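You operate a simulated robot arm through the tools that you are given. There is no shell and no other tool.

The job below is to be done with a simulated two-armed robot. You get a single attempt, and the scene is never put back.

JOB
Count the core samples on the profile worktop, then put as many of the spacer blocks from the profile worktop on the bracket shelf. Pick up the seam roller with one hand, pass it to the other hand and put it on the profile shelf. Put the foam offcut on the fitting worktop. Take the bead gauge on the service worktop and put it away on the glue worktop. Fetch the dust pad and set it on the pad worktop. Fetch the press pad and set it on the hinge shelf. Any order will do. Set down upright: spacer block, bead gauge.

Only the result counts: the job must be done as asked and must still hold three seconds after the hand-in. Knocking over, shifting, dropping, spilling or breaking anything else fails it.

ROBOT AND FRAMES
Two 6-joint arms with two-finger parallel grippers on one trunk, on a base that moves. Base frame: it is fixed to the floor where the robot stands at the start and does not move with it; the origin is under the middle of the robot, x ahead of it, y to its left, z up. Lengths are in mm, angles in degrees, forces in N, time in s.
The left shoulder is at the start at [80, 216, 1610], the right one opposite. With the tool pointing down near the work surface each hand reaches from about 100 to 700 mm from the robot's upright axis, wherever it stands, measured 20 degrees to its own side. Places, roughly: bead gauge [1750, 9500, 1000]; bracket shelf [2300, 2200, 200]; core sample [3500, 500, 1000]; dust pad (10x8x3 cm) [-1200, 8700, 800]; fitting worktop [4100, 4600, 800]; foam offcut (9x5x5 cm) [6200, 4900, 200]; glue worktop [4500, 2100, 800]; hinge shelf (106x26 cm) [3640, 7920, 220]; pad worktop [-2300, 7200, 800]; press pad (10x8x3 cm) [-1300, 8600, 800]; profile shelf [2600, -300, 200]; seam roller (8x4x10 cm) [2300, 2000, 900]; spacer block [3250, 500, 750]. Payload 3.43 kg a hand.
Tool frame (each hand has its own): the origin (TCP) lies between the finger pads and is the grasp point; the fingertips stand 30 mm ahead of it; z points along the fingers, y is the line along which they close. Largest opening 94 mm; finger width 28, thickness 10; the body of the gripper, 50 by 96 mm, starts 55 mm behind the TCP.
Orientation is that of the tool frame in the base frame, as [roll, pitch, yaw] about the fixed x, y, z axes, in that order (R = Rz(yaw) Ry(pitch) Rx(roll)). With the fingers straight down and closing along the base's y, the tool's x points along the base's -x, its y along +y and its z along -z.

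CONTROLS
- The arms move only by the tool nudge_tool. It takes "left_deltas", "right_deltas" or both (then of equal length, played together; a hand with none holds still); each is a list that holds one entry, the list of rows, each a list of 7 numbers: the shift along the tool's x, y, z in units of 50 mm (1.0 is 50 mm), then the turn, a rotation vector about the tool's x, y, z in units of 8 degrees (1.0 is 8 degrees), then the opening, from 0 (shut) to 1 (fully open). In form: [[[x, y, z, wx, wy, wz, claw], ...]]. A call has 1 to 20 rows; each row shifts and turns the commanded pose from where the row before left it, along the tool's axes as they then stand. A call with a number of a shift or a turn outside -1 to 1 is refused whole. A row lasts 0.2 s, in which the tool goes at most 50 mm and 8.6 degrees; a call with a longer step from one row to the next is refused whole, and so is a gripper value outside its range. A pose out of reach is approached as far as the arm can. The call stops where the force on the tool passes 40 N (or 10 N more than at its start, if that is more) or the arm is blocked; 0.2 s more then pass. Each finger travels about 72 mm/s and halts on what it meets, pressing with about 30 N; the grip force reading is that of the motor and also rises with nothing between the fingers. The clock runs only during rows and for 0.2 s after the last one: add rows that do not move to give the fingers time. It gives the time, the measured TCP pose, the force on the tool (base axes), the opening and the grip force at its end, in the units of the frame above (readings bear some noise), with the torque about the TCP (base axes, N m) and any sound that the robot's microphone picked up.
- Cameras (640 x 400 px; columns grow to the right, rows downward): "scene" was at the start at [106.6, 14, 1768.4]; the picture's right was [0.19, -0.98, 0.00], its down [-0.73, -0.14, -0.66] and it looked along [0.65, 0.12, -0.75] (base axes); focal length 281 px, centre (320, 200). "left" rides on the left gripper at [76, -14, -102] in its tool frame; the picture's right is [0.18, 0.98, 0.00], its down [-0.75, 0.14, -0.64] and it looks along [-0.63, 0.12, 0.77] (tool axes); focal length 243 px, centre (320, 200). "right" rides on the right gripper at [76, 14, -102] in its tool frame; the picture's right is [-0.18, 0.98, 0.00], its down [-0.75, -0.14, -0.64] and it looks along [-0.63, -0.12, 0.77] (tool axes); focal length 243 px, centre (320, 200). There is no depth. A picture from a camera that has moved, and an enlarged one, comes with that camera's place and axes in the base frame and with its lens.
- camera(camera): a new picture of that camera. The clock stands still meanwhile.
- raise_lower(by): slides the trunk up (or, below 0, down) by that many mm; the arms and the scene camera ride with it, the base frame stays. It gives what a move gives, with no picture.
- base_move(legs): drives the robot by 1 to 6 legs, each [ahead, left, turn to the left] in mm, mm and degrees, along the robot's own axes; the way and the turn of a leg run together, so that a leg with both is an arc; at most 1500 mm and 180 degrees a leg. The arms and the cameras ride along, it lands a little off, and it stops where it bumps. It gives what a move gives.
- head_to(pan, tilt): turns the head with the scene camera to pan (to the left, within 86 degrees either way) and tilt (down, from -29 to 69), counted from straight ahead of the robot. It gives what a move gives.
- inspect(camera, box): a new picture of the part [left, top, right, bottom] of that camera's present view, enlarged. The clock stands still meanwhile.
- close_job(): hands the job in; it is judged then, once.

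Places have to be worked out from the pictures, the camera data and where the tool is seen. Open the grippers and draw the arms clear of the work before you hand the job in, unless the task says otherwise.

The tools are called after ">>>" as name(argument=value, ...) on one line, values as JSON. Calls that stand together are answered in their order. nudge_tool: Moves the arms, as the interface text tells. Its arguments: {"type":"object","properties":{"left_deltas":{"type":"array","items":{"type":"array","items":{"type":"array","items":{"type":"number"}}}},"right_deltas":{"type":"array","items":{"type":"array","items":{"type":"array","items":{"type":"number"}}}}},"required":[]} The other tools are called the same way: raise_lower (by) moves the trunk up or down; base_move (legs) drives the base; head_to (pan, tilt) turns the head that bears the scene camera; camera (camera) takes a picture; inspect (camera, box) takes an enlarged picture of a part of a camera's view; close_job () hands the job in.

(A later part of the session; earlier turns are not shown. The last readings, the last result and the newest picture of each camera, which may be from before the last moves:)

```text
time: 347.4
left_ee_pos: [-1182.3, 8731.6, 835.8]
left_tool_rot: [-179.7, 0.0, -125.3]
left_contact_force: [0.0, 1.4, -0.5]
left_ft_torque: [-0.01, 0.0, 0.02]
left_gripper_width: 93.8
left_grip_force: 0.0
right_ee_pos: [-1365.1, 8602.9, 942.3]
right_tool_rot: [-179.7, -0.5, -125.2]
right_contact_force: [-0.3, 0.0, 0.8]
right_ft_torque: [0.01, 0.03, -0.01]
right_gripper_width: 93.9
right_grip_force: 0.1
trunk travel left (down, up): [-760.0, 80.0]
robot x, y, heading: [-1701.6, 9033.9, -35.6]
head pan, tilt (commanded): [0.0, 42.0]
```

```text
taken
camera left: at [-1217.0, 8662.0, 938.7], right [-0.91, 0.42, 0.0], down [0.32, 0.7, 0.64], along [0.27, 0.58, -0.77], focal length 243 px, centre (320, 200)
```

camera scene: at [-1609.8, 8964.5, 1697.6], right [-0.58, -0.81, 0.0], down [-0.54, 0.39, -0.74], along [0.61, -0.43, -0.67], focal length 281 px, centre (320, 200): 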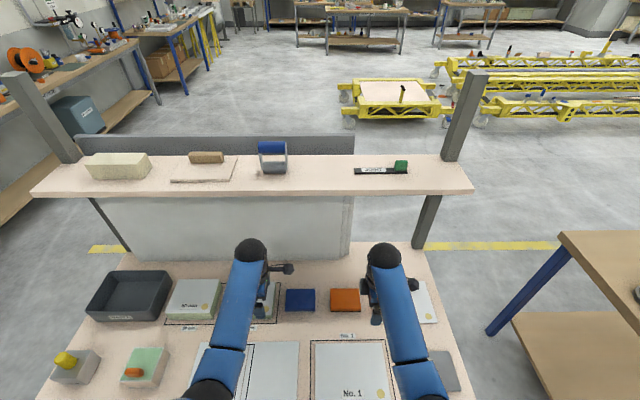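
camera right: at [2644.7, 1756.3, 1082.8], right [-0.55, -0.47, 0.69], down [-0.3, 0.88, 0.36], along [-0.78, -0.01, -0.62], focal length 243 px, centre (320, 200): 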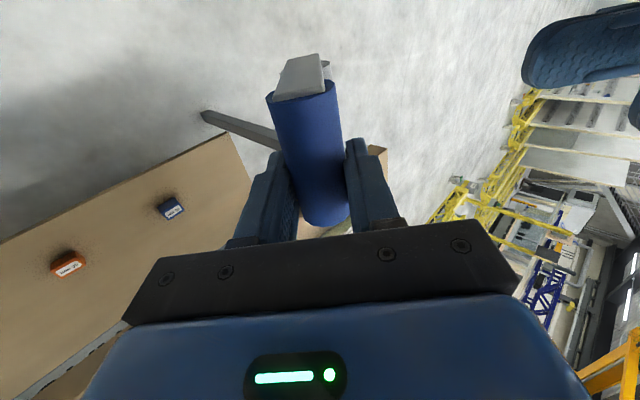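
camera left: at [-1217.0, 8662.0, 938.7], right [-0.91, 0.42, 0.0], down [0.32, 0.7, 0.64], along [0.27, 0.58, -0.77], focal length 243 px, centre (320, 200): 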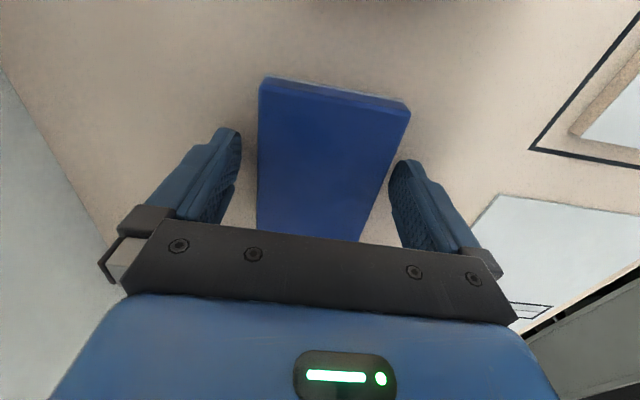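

Still free and centred. I continue down in 4 mm rows.

>>> nudge_tool(left_deltas=[[[0, 0, 0.08, 0, 0, 0, 1], [0, 0, 0.08, 0, 0, 0, 1]]])

>>> nudge_tool(left_deltas=[[[0, 0, 0.08, 0, 0, 0, 1], [0, 0, 0.08, 0, 0, 0, 1]]])

>>> camera(camera="left")

```text
time: 348.0
left_ee_pos: [-1183.9, 8732.8, 830.5]
left_tool_rot: [-179.4, -0.2, -125.2]
left_contact_force: [0.4, 1.3, 15.9]
left_ft_torque: [0.59, 0.62, -0.12]
left_gripper_width: 93.7
left_grip_force: 0.0
right_ee_pos: [-1368.0, 8604.5, 944.0]
right_tool_rot: [-179.7, -0.5, -125.2]
right_contact_force: [-0.7, 0.2, 0.2]
right_ft_torque: [0.0, -0.03, 0.01]
right_gripper_width: 94.0
right_grip_force: 0.1
trunk travel left (down, up): [-760.0, 80.0]
robot x, y, heading: [-1701.4, 9027.5, -35.6]
head pan, tilt (commanded): [0.0, 42.0]
```

```text
time: 348.4
left_ee_pos: [-1183.1, 8732.9, 830.2]
left_tool_rot: [-179.7, 0.0, -125.3]
left_contact_force: [-10.6, 11.4, 28.0]
left_ft_torque: [1.15, 1.51, -0.18]
left_gripper_width: 94.1
left_grip_force: 0.1
right_ee_pos: [-1368.2, 8605.1, 944.1]
right_tool_rot: [-179.4, -0.4, -125.2]
right_contact_force: [0.7, 0.3, -0.7]
right_ft_torque: [-0.03, 0.04, 0.0]
right_gripper_width: 94.1
right_grip_force: 0.0
trunk travel left (down, up): [-760.0, 80.0]
robot x, y, heading: [-1701.8, 9032.8, -35.1]
head pan, tilt (commanded): [0.0, 42.0]
stopped in row 2 (left hand): the force on the tool passed its limit at 41 N (the readings are from after the stop); the commanded pose is now the measured one
```

```text
taken
camera left: at [-1217.5, 8662.3, 933.5], right [-0.91, 0.42, -0.01], down [0.32, 0.7, 0.64], along [0.27, 0.58, -0.77], focal length 243 px, centre (320, 200)
```

left: 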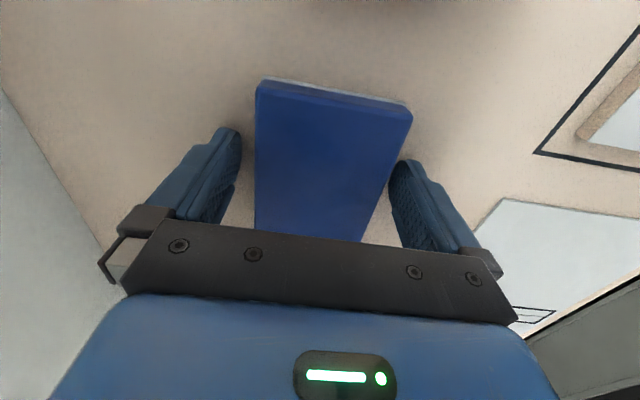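

Fingertips touch the worktop (z≈800). I raise 2.5 mm and close on the dust pad.

>>> nudge_tool(left_deltas=[[[0, 0, -0.05, 0, 0, 0, 1], [0, 0, 0, 0, 0, 0, 0], [0, 0, 0, 0, 0, 0, 0], [0, 0, 0, 0, 0, 0, 0], [0, 0, 0, 0, 0, 0, 0]]])

>>> nudge_tool(left_deltas=[[[0, 0, -0.3, 0, 0, 0, 0], [0, 0, -0.8, 0, 0, 0, 0], [0, 0, -0.9, 0, 0, 0, 0], [0, 0, 0, 0, 0, 0, 0]]])

>>> camera(camera="left")

```text
time: 349.6
left_ee_pos: [-1181.7, 8731.3, 830.7]
left_tool_rot: [-179.5, 0.0, -125.3]
left_contact_force: [-0.6, -0.1, 5.6]
left_ft_torque: [0.33, 0.15, 0.05]
left_gripper_width: 75.1
left_grip_force: 29.5
right_ee_pos: [-1365.9, 8603.1, 942.9]
right_tool_rot: [-179.7, -0.4, -125.3]
right_contact_force: [-0.1, 0.0, 0.1]
right_ft_torque: [-0.04, -0.01, 0.02]
right_gripper_width: 94.0
right_grip_force: 0.1
trunk travel left (down, up): [-760.0, 80.0]
robot x, y, heading: [-1698.3, 9029.4, -35.6]
head pan, tilt (commanded): [0.0, 42.0]
```

```text
time: 350.6
left_ee_pos: [-1181.5, 8731.7, 929.9]
left_tool_rot: [-179.6, 0.0, -125.3]
left_contact_force: [-0.2, 0.0, -1.7]
left_ft_torque: [-0.04, -0.01, 0.02]
left_gripper_width: 74.5
left_grip_force: 30.3
right_ee_pos: [-1365.8, 8602.7, 942.5]
right_tool_rot: [-179.9, -0.4, -125.2]
right_contact_force: [0.4, -0.6, 0.2]
right_ft_torque: [0.03, 0.0, 0.0]
right_gripper_width: 93.9
right_grip_force: 0.2
trunk travel left (down, up): [-760.0, 80.0]
robot x, y, heading: [-1698.2, 9031.7, -35.6]
head pan, tilt (commanded): [0.0, 42.0]
```

```text
taken
camera left: at [-1215.3, 8662.0, 1033.9], right [-0.91, 0.42, -0.01], down [0.32, 0.7, 0.64], along [0.27, 0.58, -0.77], focal length 243 px, centre (320, 200)
```

left: 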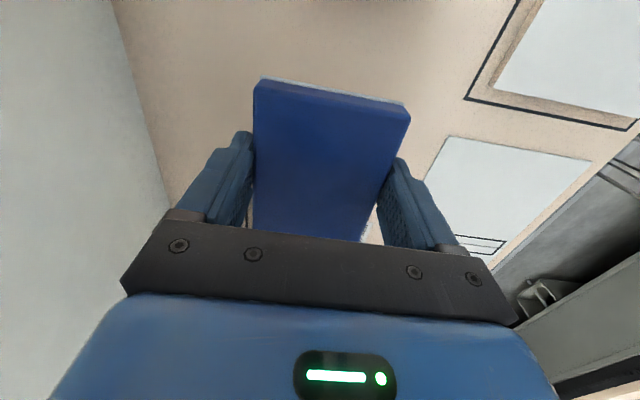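

Dust pad is in the left hand. I move it aside to the left and bring the right hand over the orange press pad.

>>> nudge_tool(left_deltas=[[[-0.8, 0, 0, 0, 0, 0, 0], [-0.8, 0, 0, 0, 0, 0, 0], [-0.8, 0, 0, 0, 0, 0, 0], [0, 0, 0, 0, 0, 0, 0], [0, 0, 0, 0, 0, 0, 0], [0, 0, 0, 0, 0, 0, 0], [0, 0, 0, 0, 0, 0, 0]]], right_deltas=[[[0, 0, 0, 0, 0, 0, 1], [0, 0, 0, 0, 0, 0, 1], [0, 0, 0, 0, 0, 0, 1], [-0.41, -0.5, 0, 0, 0, 0, 1], [-0.41, -0.5, 0, 0, 0, 0, 1], [-0.41, -0.5, 0, 0, 0, 0, 1], [0, 0, 0, 0, 0, 0, 1]]])

>>> camera(camera="right")

```text
time: 352.2
left_ee_pos: [-1112.7, 8830.0, 930.0]
left_tool_rot: [-179.6, 0.0, -125.4]
left_contact_force: [0.3, 0.1, -1.5]
left_ft_torque: [-0.03, -0.02, 0.03]
left_gripper_width: 74.7
left_grip_force: 29.9
right_ee_pos: [-1269.2, 8611.6, 942.3]
right_tool_rot: [-179.6, -0.5, -125.2]
right_contact_force: [0.2, 0.5, 0.6]
right_ft_torque: [0.04, -0.01, -0.03]
right_gripper_width: 94.2
right_grip_force: 0.1
trunk travel left (down, up): [-760.0, 80.0]
robot x, y, heading: [-1704.5, 9029.6, -35.4]
head pan, tilt (commanded): [0.0, 42.0]
```

```text
taken
camera right: at [-1323.6, 8556.2, 1044.2], right [-0.7, 0.72, -0.01], down [0.55, 0.54, 0.64], along [0.46, 0.44, -0.77], focal length 243 px, centre (320, 200)
```

right: 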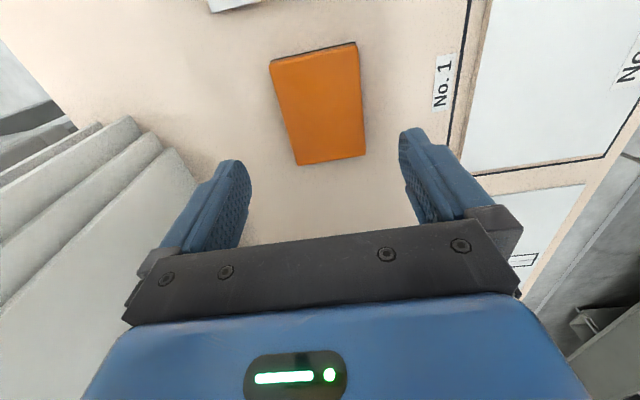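

The press pad is centred and aligned under the right hand. I descend to just above the worktop.

>>> nudge_tool(right_deltas=[[[0, 0.04, 0.6, 0, 0, 0, 1], [0, 0, 0.6, 0, 0, 0, 1], [0, 0, 0.4, 0, 0, 0, 1], [0, 0, 0, 0, 0, 0, 1]]])

>>> camera(camera="right")

```text
time: 353.2
left_ee_pos: [-1112.3, 8830.8, 929.7]
left_tool_rot: [-179.5, 0.0, -125.3]
left_contact_force: [-0.3, -0.4, -1.0]
left_ft_torque: [-0.01, 0.01, -0.01]
left_gripper_width: 74.5
left_grip_force: 30.0
right_ee_pos: [-1268.7, 8609.6, 863.6]
right_tool_rot: [-179.7, -0.4, -125.2]
right_contact_force: [0.4, -0.7, -0.5]
right_ft_torque: [0.0, 0.0, 0.0]
right_gripper_width: 94.2
right_grip_force: 0.0
trunk travel left (down, up): [-760.0, 80.0]
robot x, y, heading: [-1702.6, 9031.6, -35.4]
head pan, tilt (commanded): [0.0, 42.0]
```

```text
taken
camera right: at [-1325.1, 8555.7, 966.1], right [-0.7, 0.72, -0.01], down [0.55, 0.54, 0.64], along [0.46, 0.44, -0.77], focal length 243 px, centre (320, 200)
```

right: 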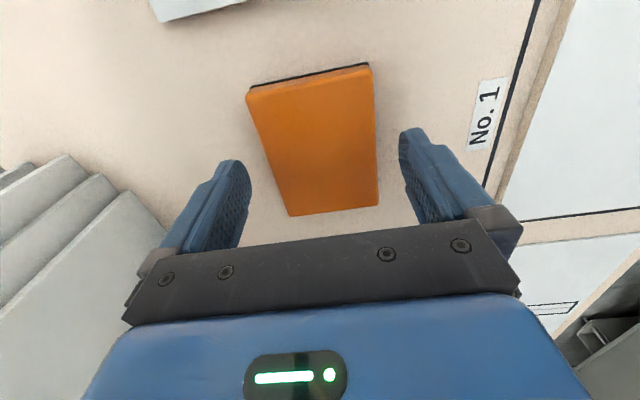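

Centred. I go down the last 31 mm, close, and lift.

>>> nudge_tool(right_deltas=[[[0, 0.02, 0.25, 0, 0, 0, 1], [0, 0, 0.25, 0, 0, 0, 1], [0, 0, 0.1, 0, 0, 0, 1], [0, 0, 0, 0, 0, 0, 0], [0, 0, 0, 0, 0, 0, 0], [0, 0, 0, 0, 0, 0, 0], [0, 0, 0, 0, 0, 0, 0]]])

>>> nudge_tool(right_deltas=[[[0, 0, -0.3, 0, 0, 0, 0], [0, 0, -0.8, 0, 0, 0, 0], [0, 0, -0.9, 0, 0, 0, 0], [0, 0, 0, 0, 0, 0, 0]]])

>>> camera(camera="right")

>>> camera(camera="scene")

```text
time: 354.8
left_ee_pos: [-1112.4, 8830.9, 930.3]
left_tool_rot: [-179.7, -0.1, -125.3]
left_contact_force: [0.3, 0.7, -0.8]
left_ft_torque: [0.02, 0.03, 0.01]
left_gripper_width: 74.9
left_grip_force: 29.9
right_ee_pos: [-1271.2, 8610.8, 833.6]
right_tool_rot: [-179.7, -0.5, -125.3]
right_contact_force: [0.5, -0.4, 0.9]
right_ft_torque: [-0.05, -0.07, 0.02]
right_gripper_width: 74.7
right_grip_force: 30.0
trunk travel left (down, up): [-760.0, 80.0]
robot x, y, heading: [-1700.9, 9031.1, -35.5]
head pan, tilt (commanded): [0.0, 42.0]
```

```text
time: 355.8
left_ee_pos: [-1112.9, 8830.9, 929.5]
left_tool_rot: [-179.5, 0.0, -125.3]
left_contact_force: [0.2, 0.4, -1.0]
left_ft_torque: [0.03, 0.0, -0.01]
left_gripper_width: 74.7
left_grip_force: 30.0
right_ee_pos: [-1273.8, 8611.7, 930.7]
right_tool_rot: [-179.9, -0.4, -125.2]
right_contact_force: [-0.2, 0.4, -0.8]
right_ft_torque: [0.0, 0.02, 0.01]
right_gripper_width: 74.8
right_grip_force: 30.2
trunk travel left (down, up): [-760.0, 80.0]
robot x, y, heading: [-1700.1, 9031.4, -35.6]
head pan, tilt (commanded): [0.0, 42.0]
```

```text
taken
camera right: at [-1328.8, 8556.9, 1033.8], right [-0.7, 0.72, 0.0], down [0.55, 0.54, 0.64], along [0.46, 0.44, -0.77], focal length 243 px, centre (320, 200)
```

right: 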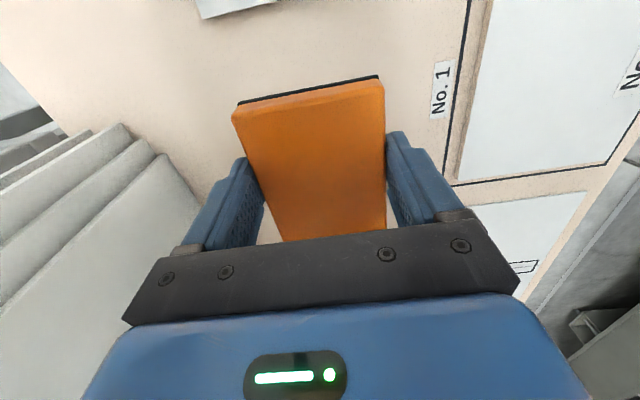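

```text
taken
camera scene: at [-1607.4, 8963.0, 1697.4], right [-0.58, -0.81, 0.0], down [-0.55, 0.39, -0.74], along [0.6, -0.43, -0.67], focal length 281 px, centre (320, 200)
```

scene: 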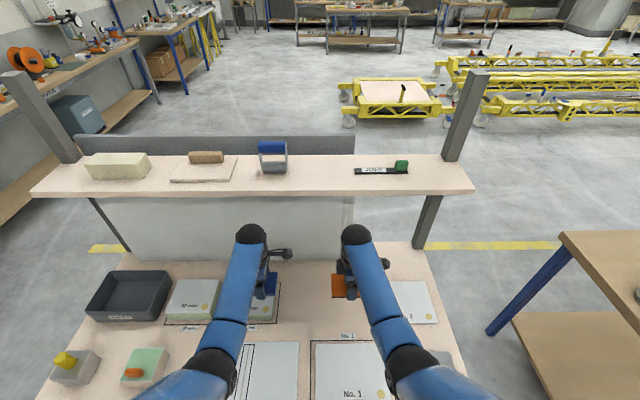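

Both pads are held. I back off from the table and move right toward the pad worktop, then look for free space on it.

>>> base_move(legs=[[-330, 0, 0], [0, -900, 0]])

>>> head_to(pan=-25, tilt=35)

>>> camera(camera="scene")

```text
time: 362.3
left_ee_pos: [-1899.7, 8287.2, 929.9]
left_tool_rot: [-179.6, -0.1, -124.9]
left_contact_force: [0.2, 0.2, -1.7]
left_ft_torque: [-0.01, 0.0, 0.0]
left_gripper_width: 74.8
left_grip_force: 30.0
right_ee_pos: [-2058.9, 8065.9, 931.0]
right_tool_rot: [-179.8, -0.5, -124.8]
right_contact_force: [-0.4, 0.0, -1.2]
right_ft_torque: [-0.02, 0.02, -0.02]
right_gripper_width: 74.8
right_grip_force: 29.6
trunk travel left (down, up): [-760.0, 80.0]
robot x, y, heading: [-2489.5, 8481.5, -35.3]
head pan, tilt (commanded): [0.0, 42.0]
```

```text
time: 363.2
left_ee_pos: [-1899.8, 8287.5, 930.0]
left_tool_rot: [-179.5, 0.0, -124.9]
left_contact_force: [0.0, 1.0, -1.3]
left_ft_torque: [-0.01, 0.0, 0.01]
left_gripper_width: 74.8
left_grip_force: 29.8
right_ee_pos: [-2058.9, 8064.7, 932.2]
right_tool_rot: [-179.7, -0.4, -124.8]
right_contact_force: [-0.2, -0.4, -1.8]
right_ft_torque: [-0.01, 0.01, -0.01]
right_gripper_width: 74.7
right_grip_force: 30.2
trunk travel left (down, up): [-760.0, 80.0]
robot x, y, heading: [-2486.3, 8481.3, -35.3]
head pan, tilt (commanded): [-25.0, 35.0]
```

```text
taken
camera scene: at [-2419.7, 8387.3, 1707.9], right [-0.87, -0.5, 0.0], down [-0.29, 0.5, -0.82], along [0.41, -0.71, -0.57], focal length 281 px, centre (320, 200)
```

scene: 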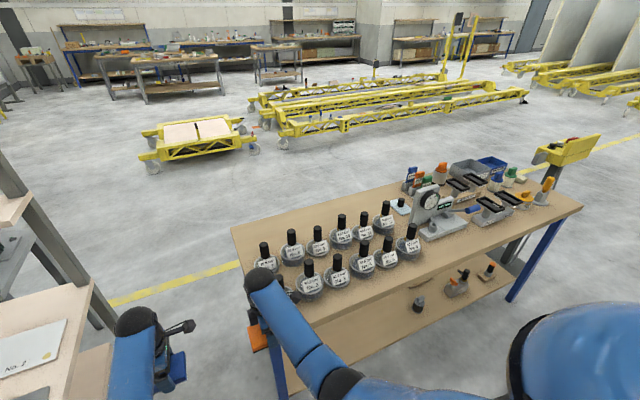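

The pad worktop has a free strip along the near edge. I zoom in.

>>> inspect(camera="scene", box=[220, 150, 600, 350])

```text
1.68 times, centred on (410, 250) of scene
camera zoom: at [-2419.7, 8387.3, 1707.9], right [-0.87, -0.5, 0.0], down [-0.29, 0.5, -0.82], along [0.41, -0.71, -0.57], focal length 474 px, centre (168, 116)
```

zoom: 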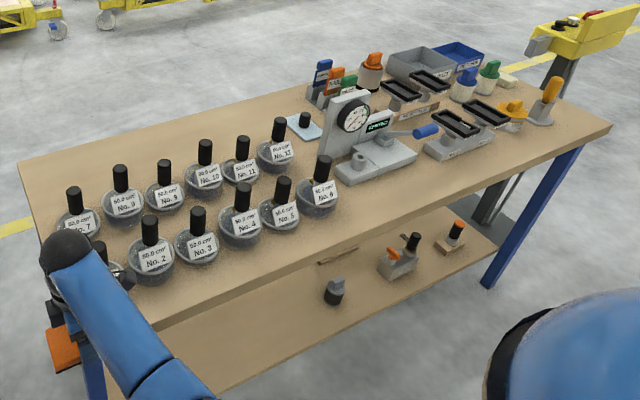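

There's free space in front of the pressure gauge (about n≈−6245, s≈4450). I back a bit more and strafe right to bring the left hand in line with it.

>>> base_move(legs=[[-60, 0, 0], [0, -600, 0], [0, -590, 0]])

>>> nudge_tool(right_deltas=[[[0, 0, -0.6, 0, 0, 0, 0], [0, 0, -0.6, 0, 0, 0, 0], [0, 0, 0, 0, 0, 0, 0]]])

>>> head_to(pan=10, tilt=42)

>>> camera(camera="scene")

```text
time: 370.1
left_ee_pos: [-2657.7, 7334.9, 930.2]
left_tool_rot: [-179.6, 0.0, -126.4]
left_contact_force: [0.3, 0.0, -2.0]
left_ft_torque: [-0.05, 0.0, 0.02]
left_gripper_width: 74.7
left_grip_force: 29.3
right_ee_pos: [-2822.9, 7118.4, 931.3]
right_tool_rot: [-179.8, -0.5, -126.3]
right_contact_force: [0.3, 0.9, -2.0]
right_ft_torque: [-0.03, -0.02, -0.03]
right_gripper_width: 74.5
right_grip_force: 30.1
trunk travel left (down, up): [-760.0, 80.0]
robot x, y, heading: [-3243.2, 7548.9, -36.4]
head pan, tilt (commanded): [-25.0, 35.0]
```

```text
time: 370.9
left_ee_pos: [-2658.9, 7334.0, 929.4]
left_tool_rot: [-179.7, -0.1, -126.4]
left_contact_force: [0.2, 0.4, -1.3]
left_ft_torque: [0.03, 0.01, -0.04]
left_gripper_width: 74.8
left_grip_force: 30.1
right_ee_pos: [-2824.9, 7118.2, 991.0]
right_tool_rot: [-179.8, -0.4, -126.3]
right_contact_force: [0.3, -0.2, -1.3]
right_ft_torque: [-0.01, 0.03, -0.02]
right_gripper_width: 74.9
right_grip_force: 30.5
trunk travel left (down, up): [-760.0, 80.0]
robot x, y, heading: [-3243.0, 7548.2, -36.4]
head pan, tilt (commanded): [-25.0, 35.0]
```

```text
time: 372.0
left_ee_pos: [-2658.1, 7334.5, 929.9]
left_tool_rot: [-179.7, 0.1, -126.4]
left_contact_force: [0.4, 0.5, -1.8]
left_ft_torque: [-0.01, 0.01, -0.02]
left_gripper_width: 75.0
left_grip_force: 30.0
right_ee_pos: [-2824.2, 7118.1, 993.4]
right_tool_rot: [-179.6, -0.3, -126.3]
right_contact_force: [0.6, -0.5, -2.1]
right_ft_torque: [-0.01, 0.01, -0.01]
right_gripper_width: 74.4
right_grip_force: 29.6
trunk travel left (down, up): [-760.0, 80.0]
robot x, y, heading: [-3241.5, 7545.5, -36.3]
head pan, tilt (commanded): [10.0, 42.0]
```

```text
taken
camera scene: at [-3143.1, 7487.8, 1697.4], right [-0.45, -0.89, 0.0], down [-0.6, 0.3, -0.74], along [0.66, -0.33, -0.67], focal length 281 px, centre (320, 200)
```

scene: 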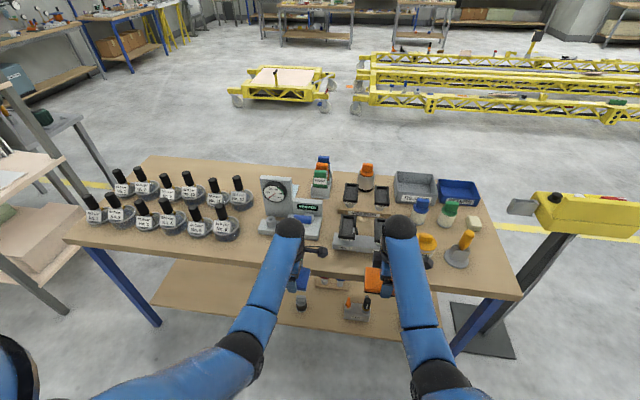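

I zoom in on the area in front of the gauge.

>>> inspect(camera="scene", box=[180, 170, 340, 280])

>>> camera(camera="left")

```text
3.64 times, centred on (260, 225) of scene
camera zoom: at [-3143.1, 7487.8, 1697.4], right [-0.45, -0.89, 0.0], down [-0.6, 0.3, -0.74], along [0.66, -0.33, -0.67], focal length 1023 px, centre (538, 109)
```

zoom: 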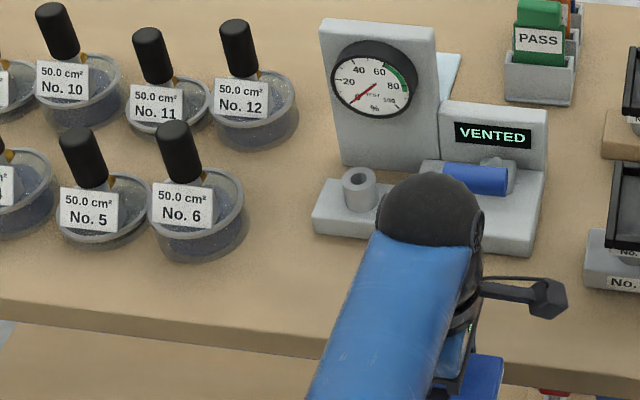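

```text
taken
camera left: at [-2693.9, 7264.7, 1033.0], right [-0.9, 0.44, -0.01], down [0.33, 0.69, 0.64], along [0.28, 0.57, -0.77], focal length 243 px, centre (320, 200)
```

left: 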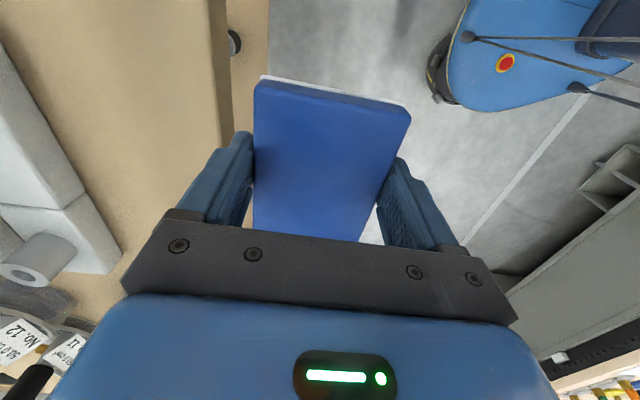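

Free strip is 134 mm deep in front of the gauge; I aim for the pad centre at n≈−6254. I drive forward 170 mm with a 40 mm shift left.

>>> base_move(legs=[[170, 40, 0.8]])

>>> nudge_tool(left_deltas=[[[0, 0, 0, 0, 0, 0, 0], [0, 0, 0, 0, 0, 0, 0]]])

>>> camera(camera="left")

>>> camera(camera="scene")

```text
time: 373.2
left_ee_pos: [-2546.5, 7291.7, 929.3]
left_tool_rot: [178.8, -0.2, -126.0]
left_contact_force: [-7.2, 0.3, 1.5]
left_ft_torque: [-0.1, -0.55, -0.1]
left_gripper_width: 74.3
left_grip_force: 30.1
right_ee_pos: [-2704.0, 7071.0, 989.8]
right_tool_rot: [180.0, -0.4, -125.6]
right_contact_force: [0.9, 0.6, -1.9]
right_ft_torque: [0.03, 0.05, 0.02]
right_gripper_width: 74.5
right_grip_force: 30.5
trunk travel left (down, up): [-760.0, 80.0]
robot x, y, heading: [-3128.8, 7496.4, -35.9]
head pan, tilt (commanded): [10.0, 42.0]
stopped in leg 1: the force on the tool passed its limit at 182 N (the readings are from after the stop); the commanded pose is now the measured one
```

```text
time: 373.9
left_ee_pos: [-2546.8, 7292.9, 929.5]
left_tool_rot: [178.9, -0.3, -126.1]
left_contact_force: [0.7, 0.6, -1.5]
left_ft_torque: [0.02, -0.01, 0.0]
left_gripper_width: 74.7
left_grip_force: 29.8
right_ee_pos: [-2703.9, 7072.6, 991.4]
right_tool_rot: [-180.0, -0.4, -125.6]
right_contact_force: [0.3, -0.5, -1.1]
right_ft_torque: [-0.02, 0.0, 0.03]
right_gripper_width: 74.7
right_grip_force: 29.7
trunk travel left (down, up): [-760.0, 80.0]
robot x, y, heading: [-3127.8, 7498.7, -36.0]
head pan, tilt (commanded): [10.0, 42.0]
```

```text
taken
camera left: at [-2579.5, 7222.4, 1032.7], right [-0.9, 0.43, 0.02], down [0.34, 0.69, 0.64], along [0.26, 0.59, -0.77], focal length 243 px, centre (320, 200)
```

left: 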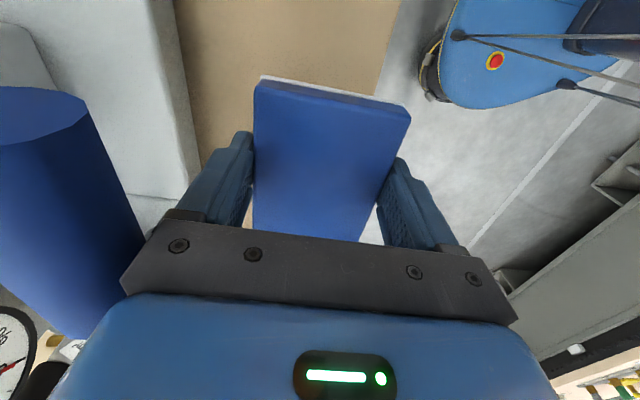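

```text
taken
camera scene: at [-3026.5, 7438.6, 1697.3], right [-0.44, -0.9, 0.0], down [-0.6, 0.29, -0.74], along [0.67, -0.32, -0.67], focal length 281 px, centre (320, 200)
```

scene: 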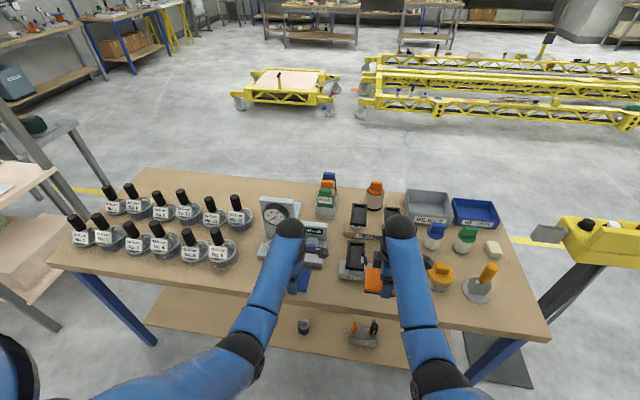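

The left hand bumped something (182 N) — apparently the blue lever of the gauge. It is not touching now; I check whether the gauge moved.

>>> inspect(camera="scene", box=[200, 175, 360, 285])

```text
3.64 times, centred on (280, 230) of scene
camera zoom: at [-3026.5, 7438.6, 1697.3], right [-0.44, -0.9, 0.0], down [-0.6, 0.29, -0.74], along [0.67, -0.32, -0.67], focal length 1023 px, centre (466, 91)
```

zoom: 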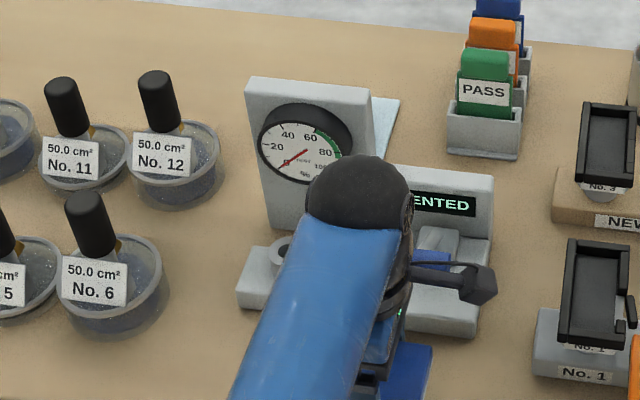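

The gauge kept its place (apparent shift equals the pose noise of the other items), but its blue lever overhangs at z≈970. I back off, go 135 mm further left where there is no lever, and re-level the hand.

>>> base_move(legs=[[-80, 0, 0.4], [0, 135, 0]])

>>> nudge_tool(left_deltas=[[[0, 0, 0, 0.13, 0, 0, 0], [0, 0, 0, 0, 0, 0, 0]]])

>>> camera(camera="left")

>>> inspect(camera="scene", box=[180, 160, 400, 300])

```text
time: 375.8
left_ee_pos: [-2533.8, 7456.9, 932.5]
left_tool_rot: [179.1, 0.1, -125.6]
left_contact_force: [-0.3, 0.0, -0.8]
left_ft_torque: [0.01, -0.04, 0.01]
left_gripper_width: 74.6
left_grip_force: 29.6
right_ee_pos: [-2691.0, 7234.7, 991.7]
right_tool_rot: [-179.6, -0.4, -125.1]
right_contact_force: [-0.2, -0.2, -1.3]
right_ft_torque: [0.01, -0.01, 0.03]
right_gripper_width: 74.8
right_grip_force: 30.3
trunk travel left (down, up): [-760.0, 80.0]
robot x, y, heading: [-3113.0, 7652.3, -35.5]
head pan, tilt (commanded): [10.0, 42.0]
```

```text
time: 376.4
left_ee_pos: [-2532.5, 7456.0, 931.5]
left_tool_rot: [-179.8, -0.1, -125.7]
left_contact_force: [0.3, -0.4, -0.2]
left_ft_torque: [0.01, -0.03, -0.01]
left_gripper_width: 74.6
left_grip_force: 29.7
right_ee_pos: [-2688.5, 7233.3, 992.3]
right_tool_rot: [-179.8, -0.3, -125.2]
right_contact_force: [0.8, -0.6, -0.8]
right_ft_torque: [0.04, 0.04, -0.03]
right_gripper_width: 74.6
right_grip_force: 30.2
trunk travel left (down, up): [-760.0, 80.0]
robot x, y, heading: [-3111.3, 7655.1, -35.7]
head pan, tilt (commanded): [10.0, 42.0]
```

```text
taken
camera left: at [-2566.7, 7385.7, 1034.1], right [-0.91, 0.42, 0.0], down [0.32, 0.7, 0.64], along [0.27, 0.58, -0.77], focal length 243 px, centre (320, 200)
```

left: 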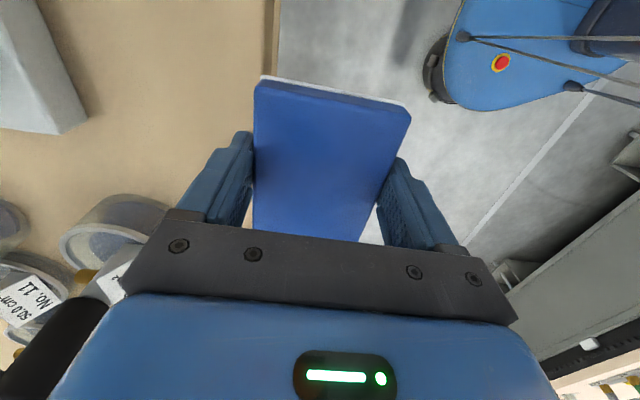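

```text
2.86 times, centred on (290, 230) of scene
camera zoom: at [-3015.0, 7597.4, 1697.5], right [-0.43, -0.9, 0.0], down [-0.6, 0.29, -0.74], along [0.67, -0.32, -0.67], focal length 804 px, centre (406, 114)
```

zoom: 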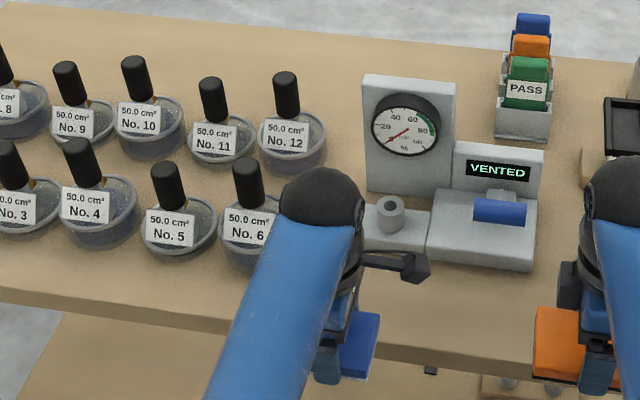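

All items look unchanged. Before going in I pull the right hand back and to the right, away from the lever, then drive the last 139 mm forward.

>>> nudge_tool(right_deltas=[[[0.6, 0.5, 0, 0, 0, 0, 0], [0.6, 0.5, 0, 0, 0, 0, 0], [0.6, 0.5, 0, 0, 0, 0, 0], [0, 0, 0, 0, 0, 0, 0]]])

>>> base_move(legs=[[137, 0, 0]])

>>> nudge_tool(left_deltas=[[[0, 0, 0, 0, 0, 0, 0], [0, 0, 0, 0, 0, 0, 0]]])

>>> camera(camera="left")

>>> inspect(camera="scene", box=[180, 160, 400, 300])

```text
time: 377.4
left_ee_pos: [-2530.4, 7456.0, 930.0]
left_tool_rot: [180.0, -0.3, -125.5]
left_contact_force: [-0.3, -0.1, -0.8]
left_ft_torque: [0.02, 0.01, -0.02]
left_gripper_width: 74.7
left_grip_force: 29.6
right_ee_pos: [-2798.8, 7204.2, 987.4]
right_tool_rot: [-179.5, -0.4, -125.1]
right_contact_force: [-0.2, -0.4, -2.1]
right_ft_torque: [-0.05, 0.03, 0.01]
right_gripper_width: 74.5
right_grip_force: 29.6
right hand out of reach, approached as far as the arm can: row 3
trunk travel left (down, up): [-760.0, 80.0]
robot x, y, heading: [-3112.7, 7652.4, -35.5]
head pan, tilt (commanded): [10.0, 42.0]
```

```text
time: 378.8
left_ee_pos: [-2416.2, 7376.3, 930.0]
left_tool_rot: [-179.9, -0.1, -125.6]
left_contact_force: [0.0, -0.8, -1.8]
left_ft_torque: [-0.02, 0.05, -0.04]
left_gripper_width: 74.6
left_grip_force: 29.8
right_ee_pos: [-2683.5, 7124.8, 987.9]
right_tool_rot: [-179.6, -0.4, -125.1]
right_contact_force: [0.3, 0.1, -1.6]
right_ft_torque: [-0.02, -0.01, 0.0]
right_gripper_width: 74.7
right_grip_force: 30.3
trunk travel left (down, up): [-760.0, 80.0]
robot x, y, heading: [-3001.8, 7574.2, -35.5]
head pan, tilt (commanded): [10.0, 42.0]
```

```text
time: 379.4
left_ee_pos: [-2415.1, 7376.0, 930.3]
left_tool_rot: [-179.9, -0.2, -125.7]
left_contact_force: [-1.2, 1.0, 0.5]
left_ft_torque: [-0.05, 0.0, -0.03]
left_gripper_width: 74.5
left_grip_force: 30.1
right_ee_pos: [-2684.2, 7123.7, 987.3]
right_tool_rot: [-179.5, -0.4, -125.0]
right_contact_force: [0.3, -0.1, -1.1]
right_ft_torque: [0.0, 0.02, -0.03]
right_gripper_width: 74.5
right_grip_force: 30.0
trunk travel left (down, up): [-760.0, 80.0]
robot x, y, heading: [-2998.6, 7568.0, -35.4]
head pan, tilt (commanded): [10.0, 42.0]
```

```text
taken
camera left: at [-2450.2, 7306.4, 1033.7], right [-0.91, 0.42, 0.0], down [0.32, 0.7, 0.64], along [0.27, 0.58, -0.77], focal length 243 px, centre (320, 200)
```

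left: 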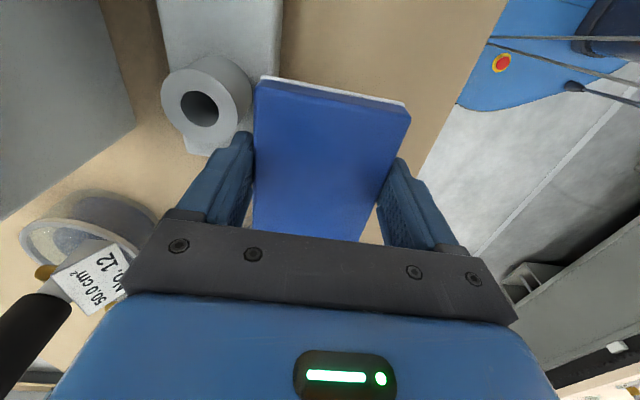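

```text
2.86 times, centred on (290, 230) of scene
camera zoom: at [-2898.0, 7518.3, 1697.3], right [-0.43, -0.9, 0.0], down [-0.61, 0.29, -0.74], along [0.67, -0.32, -0.67], focal length 804 px, centre (406, 114)
```

zoom: 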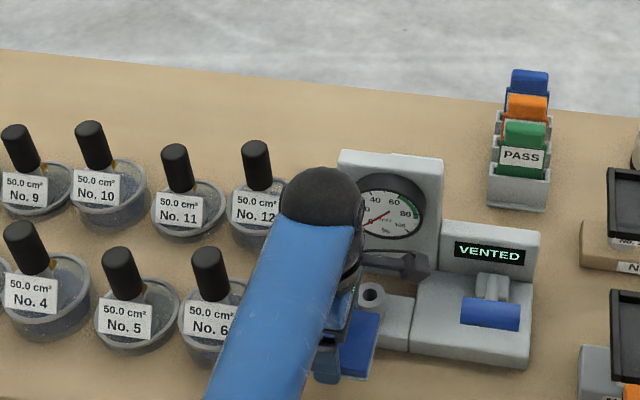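

The wrist view shows the worktop is really at z≈850, its near edge at n≈−6349 and the gauge base at n≈−6220, so I must set the pad 34 mm nearer to me. I pull the hand back before lowering.

>>> nudge_tool(left_deltas=[[[0, 0.34, 0, 0, 0, 0, 0], [0, 0.34, 0, 0, 0, 0, 0], [0, 0, 0, 0, 0, 0, 0]]])

>>> camera(camera="left")

```text
time: 380.2
left_ee_pos: [-2444.6, 7397.1, 930.3]
left_tool_rot: [-179.9, -0.2, -125.5]
left_contact_force: [-0.5, 0.6, -1.3]
left_ft_torque: [-0.02, 0.03, -0.02]
left_gripper_width: 74.6
left_grip_force: 29.3
right_ee_pos: [-2683.1, 7122.9, 987.1]
right_tool_rot: [-179.6, -0.5, -125.1]
right_contact_force: [0.3, 0.1, -2.1]
right_ft_torque: [0.02, -0.01, 0.0]
right_gripper_width: 74.6
right_grip_force: 29.9
trunk travel left (down, up): [-760.0, 80.0]
robot x, y, heading: [-2999.2, 7572.7, -35.3]
head pan, tilt (commanded): [10.0, 42.0]
```

```text
taken
camera left: at [-2478.2, 7326.3, 1033.3], right [-0.91, 0.42, 0.0], down [0.32, 0.7, 0.64], along [0.27, 0.58, -0.77], focal length 243 px, centre (320, 200)
```

left: 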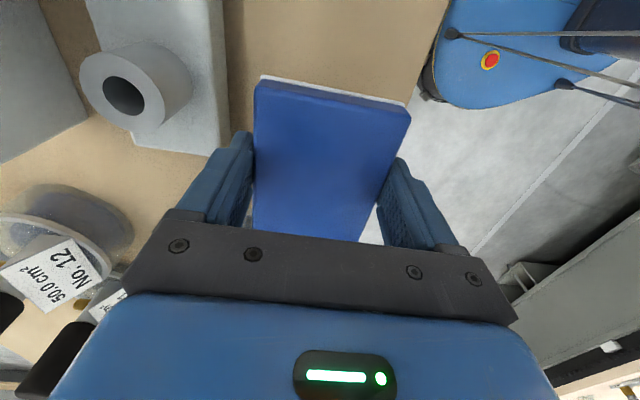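

Now the pad hangs between edge (19 mm) and gauge base (32 mm). I nudge 3 mm forward, lower, and feel for contact.

>>> nudge_tool(left_deltas=[[[0, -0.06, 0.4, 0, 0, 0, 0], [0, 0, 0.3, 0, 0, 0, 0], [0, 0, 0.08, 0, 0, 0, 0], [0, 0, 0, 0, 0, 0, 0]]])

>>> nudge_tool(left_deltas=[[[0, 0, 0.06, 0, 0, 0, 0], [0, 0, 0.06, 0, 0, 0, 0]]])

>>> nudge_tool(left_deltas=[[[0, 0, 0.06, 0, 0, 0, 0], [0, 0, 0.06, 0, 0, 0, 0]]])

>>> camera(camera="left")

```text
time: 381.2
left_ee_pos: [-2441.5, 7395.3, 891.7]
left_tool_rot: [-179.9, -0.1, -125.6]
left_contact_force: [0.0, 0.9, -1.7]
left_ft_torque: [0.02, 0.02, 0.0]
left_gripper_width: 75.0
left_grip_force: 29.9
right_ee_pos: [-2684.9, 7122.3, 986.6]
right_tool_rot: [-179.5, -0.4, -125.1]
right_contact_force: [-0.3, 0.3, -1.0]
right_ft_torque: [-0.05, 0.03, -0.02]
right_gripper_width: 74.8
right_grip_force: 30.5
trunk travel left (down, up): [-760.0, 80.0]
robot x, y, heading: [-2996.2, 7572.7, -35.0]
head pan, tilt (commanded): [10.0, 42.0]
```

```text
time: 381.8
left_ee_pos: [-2441.8, 7394.4, 883.6]
left_tool_rot: [-179.8, -0.3, -125.6]
left_contact_force: [0.7, -0.8, -0.9]
left_ft_torque: [0.02, 0.0, -0.03]
left_gripper_width: 74.7
left_grip_force: 30.3
right_ee_pos: [-2684.1, 7123.5, 988.5]
right_tool_rot: [-179.7, -0.4, -125.1]
right_contact_force: [0.3, -0.6, -1.4]
right_ft_torque: [-0.04, 0.0, -0.02]
right_gripper_width: 75.0
right_grip_force: 29.7
trunk travel left (down, up): [-760.0, 80.0]
robot x, y, heading: [-2998.2, 7573.4, -35.5]
head pan, tilt (commanded): [10.0, 42.0]
```

```text
time: 382.4
left_ee_pos: [-2441.2, 7394.8, 880.0]
left_tool_rot: [-179.5, 0.0, -125.5]
left_contact_force: [1.7, -1.1, 9.2]
left_ft_torque: [0.73, -0.09, -0.11]
left_gripper_width: 74.7
left_grip_force: 30.0
right_ee_pos: [-2684.9, 7123.8, 988.0]
right_tool_rot: [-179.5, -0.4, -125.1]
right_contact_force: [-0.3, -0.1, -0.5]
right_ft_torque: [0.03, -0.03, 0.0]
right_gripper_width: 74.8
right_grip_force: 29.8
trunk travel left (down, up): [-760.0, 80.0]
robot x, y, heading: [-3001.3, 7572.2, -35.3]
head pan, tilt (commanded): [10.0, 42.0]
```

```text
taken
camera left: at [-2476.6, 7324.8, 984.1], right [-0.91, 0.42, -0.01], down [0.32, 0.7, 0.64], along [0.27, 0.58, -0.77], focal length 243 px, centre (320, 200)
```

left: 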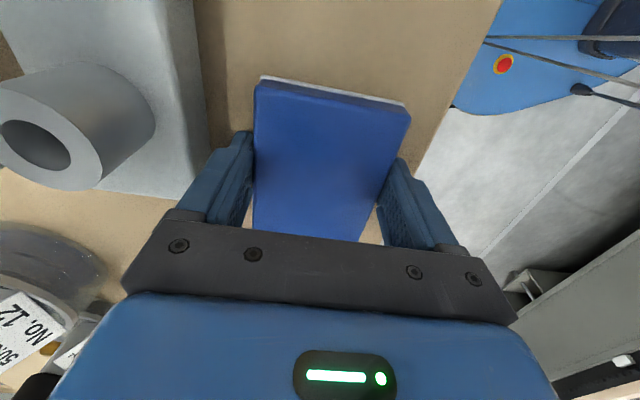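

Contact at z≈880 (worktop 850). I open to 84 mm and rise straight up.

>>> nudge_tool(left_deltas=[[[0, 0, 0, 0, 0, 0, 0.85], [0, 0, 0, 0, 0, 0, 0.9], [0, 0, 0, 0, 0, 0, 0.9], [0, 0, -0.3, 0, 0, 0, 0.9], [0, 0, -0.8, 0, 0, 0, 0.9], [0, 0, -0.9, 0, 0, 0, 0.9], [0, 0, 0, 0, 0, 0, 0.9]]])

>>> camera(camera="left")

```text
time: 384.0
left_ee_pos: [-2440.9, 7397.7, 980.1]
left_tool_rot: [-179.9, -0.2, -125.6]
left_contact_force: [0.6, -0.4, 0.6]
left_ft_torque: [0.0, 0.02, -0.03]
left_gripper_width: 84.7
left_grip_force: 0.0
right_ee_pos: [-2685.2, 7124.9, 987.2]
right_tool_rot: [-179.6, -0.4, -125.1]
right_contact_force: [-0.4, 0.0, -0.8]
right_ft_torque: [0.0, 0.02, 0.02]
right_gripper_width: 74.7
right_grip_force: 30.6
trunk travel left (down, up): [-760.0, 80.0]
robot x, y, heading: [-2998.7, 7574.9, -35.2]
head pan, tilt (commanded): [10.0, 42.0]
```

```text
taken
camera left: at [-2474.9, 7327.5, 1083.4], right [-0.91, 0.42, 0.0], down [0.32, 0.7, 0.64], along [0.27, 0.58, -0.77], focal length 243 px, centre (320, 200)
```

left: 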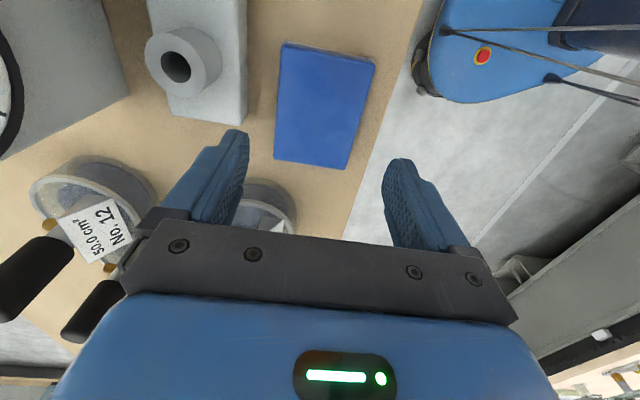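

The dust pad lies flat on the pad worktop, nothing disturbed. I back off, raise the trunk, tuck the left hand, and go back around the wooden table toward the service bench.

>>> base_move(legs=[[-165, 0, 0]])

>>> raise_lower(by=80)

>>> nudge_tool(left_deltas=[[[0, 0.5, 0, 0, 0, 0, 1], [0, 0.5, 0, 0, 0, 0, 1], [0, 0, 0, 0, 0, 0, 1]]])

>>> inspect(camera="scene", box=[180, 140, 420, 300])

```text
time: 385.4
left_ee_pos: [-2569.9, 7491.7, 977.6]
left_tool_rot: [-180.0, -0.2, -125.3]
left_contact_force: [0.2, 0.7, -0.6]
left_ft_torque: [0.02, 0.02, -0.03]
left_gripper_width: 84.7
left_grip_force: 0.0
right_ee_pos: [-2813.0, 7217.1, 986.5]
right_tool_rot: [-179.8, -0.4, -124.7]
right_contact_force: [0.5, -1.2, -1.3]
right_ft_torque: [0.0, -0.02, 0.0]
right_gripper_width: 74.6
right_grip_force: 30.2
trunk travel left (down, up): [-760.0, 80.0]
robot x, y, heading: [-3130.5, 7666.8, -35.1]
head pan, tilt (commanded): [10.0, 42.0]
```

```text
time: 386.6
left_ee_pos: [-2573.0, 7494.5, 1059.7]
left_tool_rot: [-179.8, -0.2, -125.2]
left_contact_force: [-0.6, 0.9, -0.3]
left_ft_torque: [-0.01, 0.02, -0.01]
left_gripper_width: 84.7
left_grip_force: 0.1
right_ee_pos: [-2815.2, 7217.8, 1067.5]
right_tool_rot: [-179.6, -0.4, -124.8]
right_contact_force: [0.1, 0.0, -1.7]
right_ft_torque: [-0.01, 0.01, 0.01]
right_gripper_width: 75.0
right_grip_force: 30.0
trunk travel left (down, up): [-840.0, 0.0]
robot x, y, heading: [-3128.9, 7665.1, -35.3]
head pan, tilt (commanded): [10.0, 42.0]
```

```text
time: 387.4
left_ee_pos: [-2612.1, 7522.2, 1058.5]
left_tool_rot: [-179.8, -0.1, -125.3]
left_contact_force: [-0.1, 0.2, -0.4]
left_ft_torque: [0.01, 0.0, 0.01]
left_gripper_width: 94.0
left_grip_force: 0.1
right_ee_pos: [-2814.8, 7217.4, 1068.1]
right_tool_rot: [-179.5, -0.4, -124.7]
right_contact_force: [0.4, 0.4, -0.8]
right_ft_torque: [0.0, 0.0, 0.02]
right_gripper_width: 74.8
right_grip_force: 30.0
trunk travel left (down, up): [-840.0, 0.0]
robot x, y, heading: [-3131.4, 7666.3, -35.2]
head pan, tilt (commanded): [10.0, 42.0]
```

```text
2.50 times, centred on (300, 220) of scene
camera zoom: at [-3030.4, 7612.2, 1777.4], right [-0.42, -0.91, 0.0], down [-0.61, 0.28, -0.74], along [0.67, -0.31, -0.67], focal length 704 px, centre (370, 150)
```

zoom: 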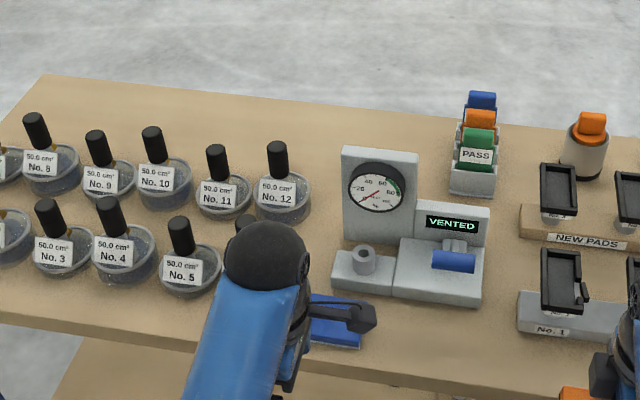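

Everything on the pad worktop is in place. I travel left along the bed side, then forward into the open area.

>>> base_move(legs=[[0, 1130, -0.3], [0, 1130, 0], [0, 1100, 0]])

>>> head_to(pan=0, tilt=20)

>>> camera(camera="scene")

```text
time: 403.7
left_ee_pos: [-678.8, 10266.6, 1058.6]
left_tool_rot: [-179.8, -0.1, -125.3]
left_contact_force: [-0.1, -0.3, -0.1]
left_ft_torque: [0.03, -0.02, -0.01]
left_gripper_width: 93.8
left_grip_force: 0.1
right_ee_pos: [-881.4, 9965.2, 1066.7]
right_tool_rot: [-179.6, -0.3, -124.9]
right_contact_force: [-0.7, 0.2, -0.8]
right_ft_torque: [-0.01, -0.02, 0.01]
right_gripper_width: 74.4
right_grip_force: 30.0
trunk travel left (down, up): [-840.0, 0.0]
robot x, y, heading: [-1196.9, 10411.6, -35.3]
head pan, tilt (commanded): [10.0, 42.0]
```

```text
time: 404.6
left_ee_pos: [-677.9, 10266.9, 1058.9]
left_tool_rot: [-179.9, -0.2, -125.4]
left_contact_force: [-0.6, 0.0, 0.6]
left_ft_torque: [0.0, -0.01, 0.03]
left_gripper_width: 94.2
left_grip_force: 0.1
right_ee_pos: [-880.0, 9963.8, 1067.8]
right_tool_rot: [-179.6, -0.3, -124.9]
right_contact_force: [-0.7, -0.4, -1.8]
right_ft_torque: [-0.03, 0.01, 0.01]
right_gripper_width: 74.8
right_grip_force: 30.0
trunk travel left (down, up): [-840.0, 0.0]
robot x, y, heading: [-1193.7, 10414.3, -34.9]
head pan, tilt (commanded): [0.0, 20.0]
```

```text
taken
camera scene: at [-1095.5, 10340.7, 1811.7], right [-0.58, -0.82, 0.0], down [-0.28, 0.2, -0.94], along [0.77, -0.54, -0.34], focal length 281 px, centre (320, 200)
```

scene: 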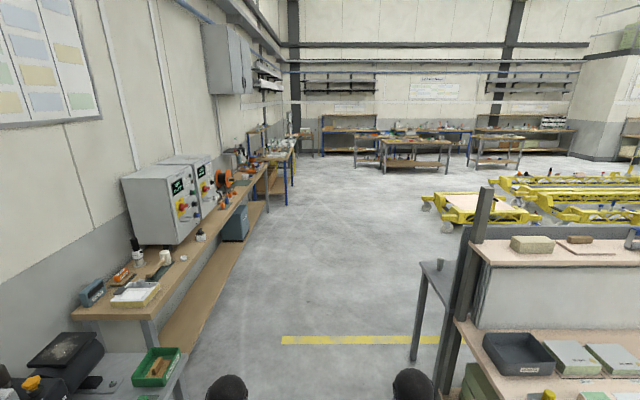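

The way ahead is clear; the service bench runs along the left. I drive forward to stand opposite the bead gauge's area.

>>> base_move(legs=[[1300, 0, -0.5], [1350, 0, 0]])

>>> head_to(pan=70, tilt=25)

>>> camera(camera="scene")

```text
time: 417.6
left_ee_pos: [1520.7, 8731.8, 1059.1]
left_tool_rot: [-179.7, -0.2, -124.4]
left_contact_force: [0.0, 0.4, -0.2]
left_ft_torque: [0.02, -0.01, 0.0]
left_gripper_width: 94.0
left_grip_force: 0.0
right_ee_pos: [1324.7, 8426.1, 1068.2]
right_tool_rot: [-179.5, -0.3, -124.1]
right_contact_force: [-0.7, -0.5, -1.2]
right_ft_torque: [-0.01, 0.01, 0.0]
right_gripper_width: 75.0
right_grip_force: 30.3
trunk travel left (down, up): [-840.0, 0.0]
robot x, y, heading: [1000.5, 8866.5, -34.2]
head pan, tilt (commanded): [0.0, 20.0]
```

```text
time: 419.0
left_ee_pos: [1521.8, 8732.8, 1059.0]
left_tool_rot: [-179.8, -0.3, -124.3]
left_contact_force: [0.5, -0.5, 0.3]
left_ft_torque: [-0.02, 0.0, -0.03]
left_gripper_width: 94.1
left_grip_force: 0.0
right_ee_pos: [1324.1, 8424.7, 1067.6]
right_tool_rot: [-179.7, -0.4, -124.0]
right_contact_force: [-0.2, 0.4, -1.9]
right_ft_torque: [-0.02, -0.01, 0.02]
right_gripper_width: 74.7
right_grip_force: 30.1
trunk travel left (down, up): [-840.0, 0.0]
robot x, y, heading: [1001.5, 8869.1, -34.3]
head pan, tilt (commanded): [70.0, 25.0]
```

```text
taken
camera scene: at [1100.6, 8904.1, 1803.8], right [0.58, -0.81, 0.0], down [-0.34, -0.25, -0.91], along [0.74, 0.53, -0.42], focal length 281 px, centre (320, 200)
```

scene: 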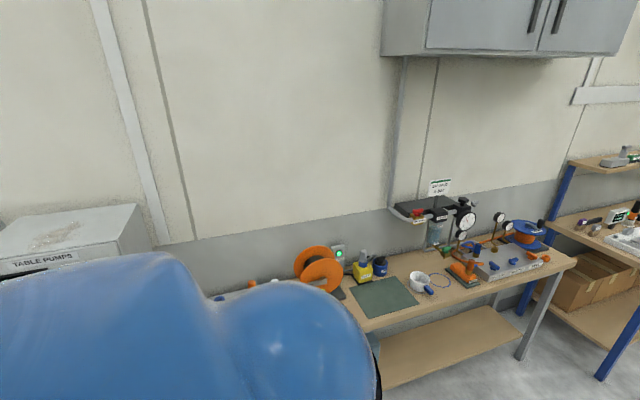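

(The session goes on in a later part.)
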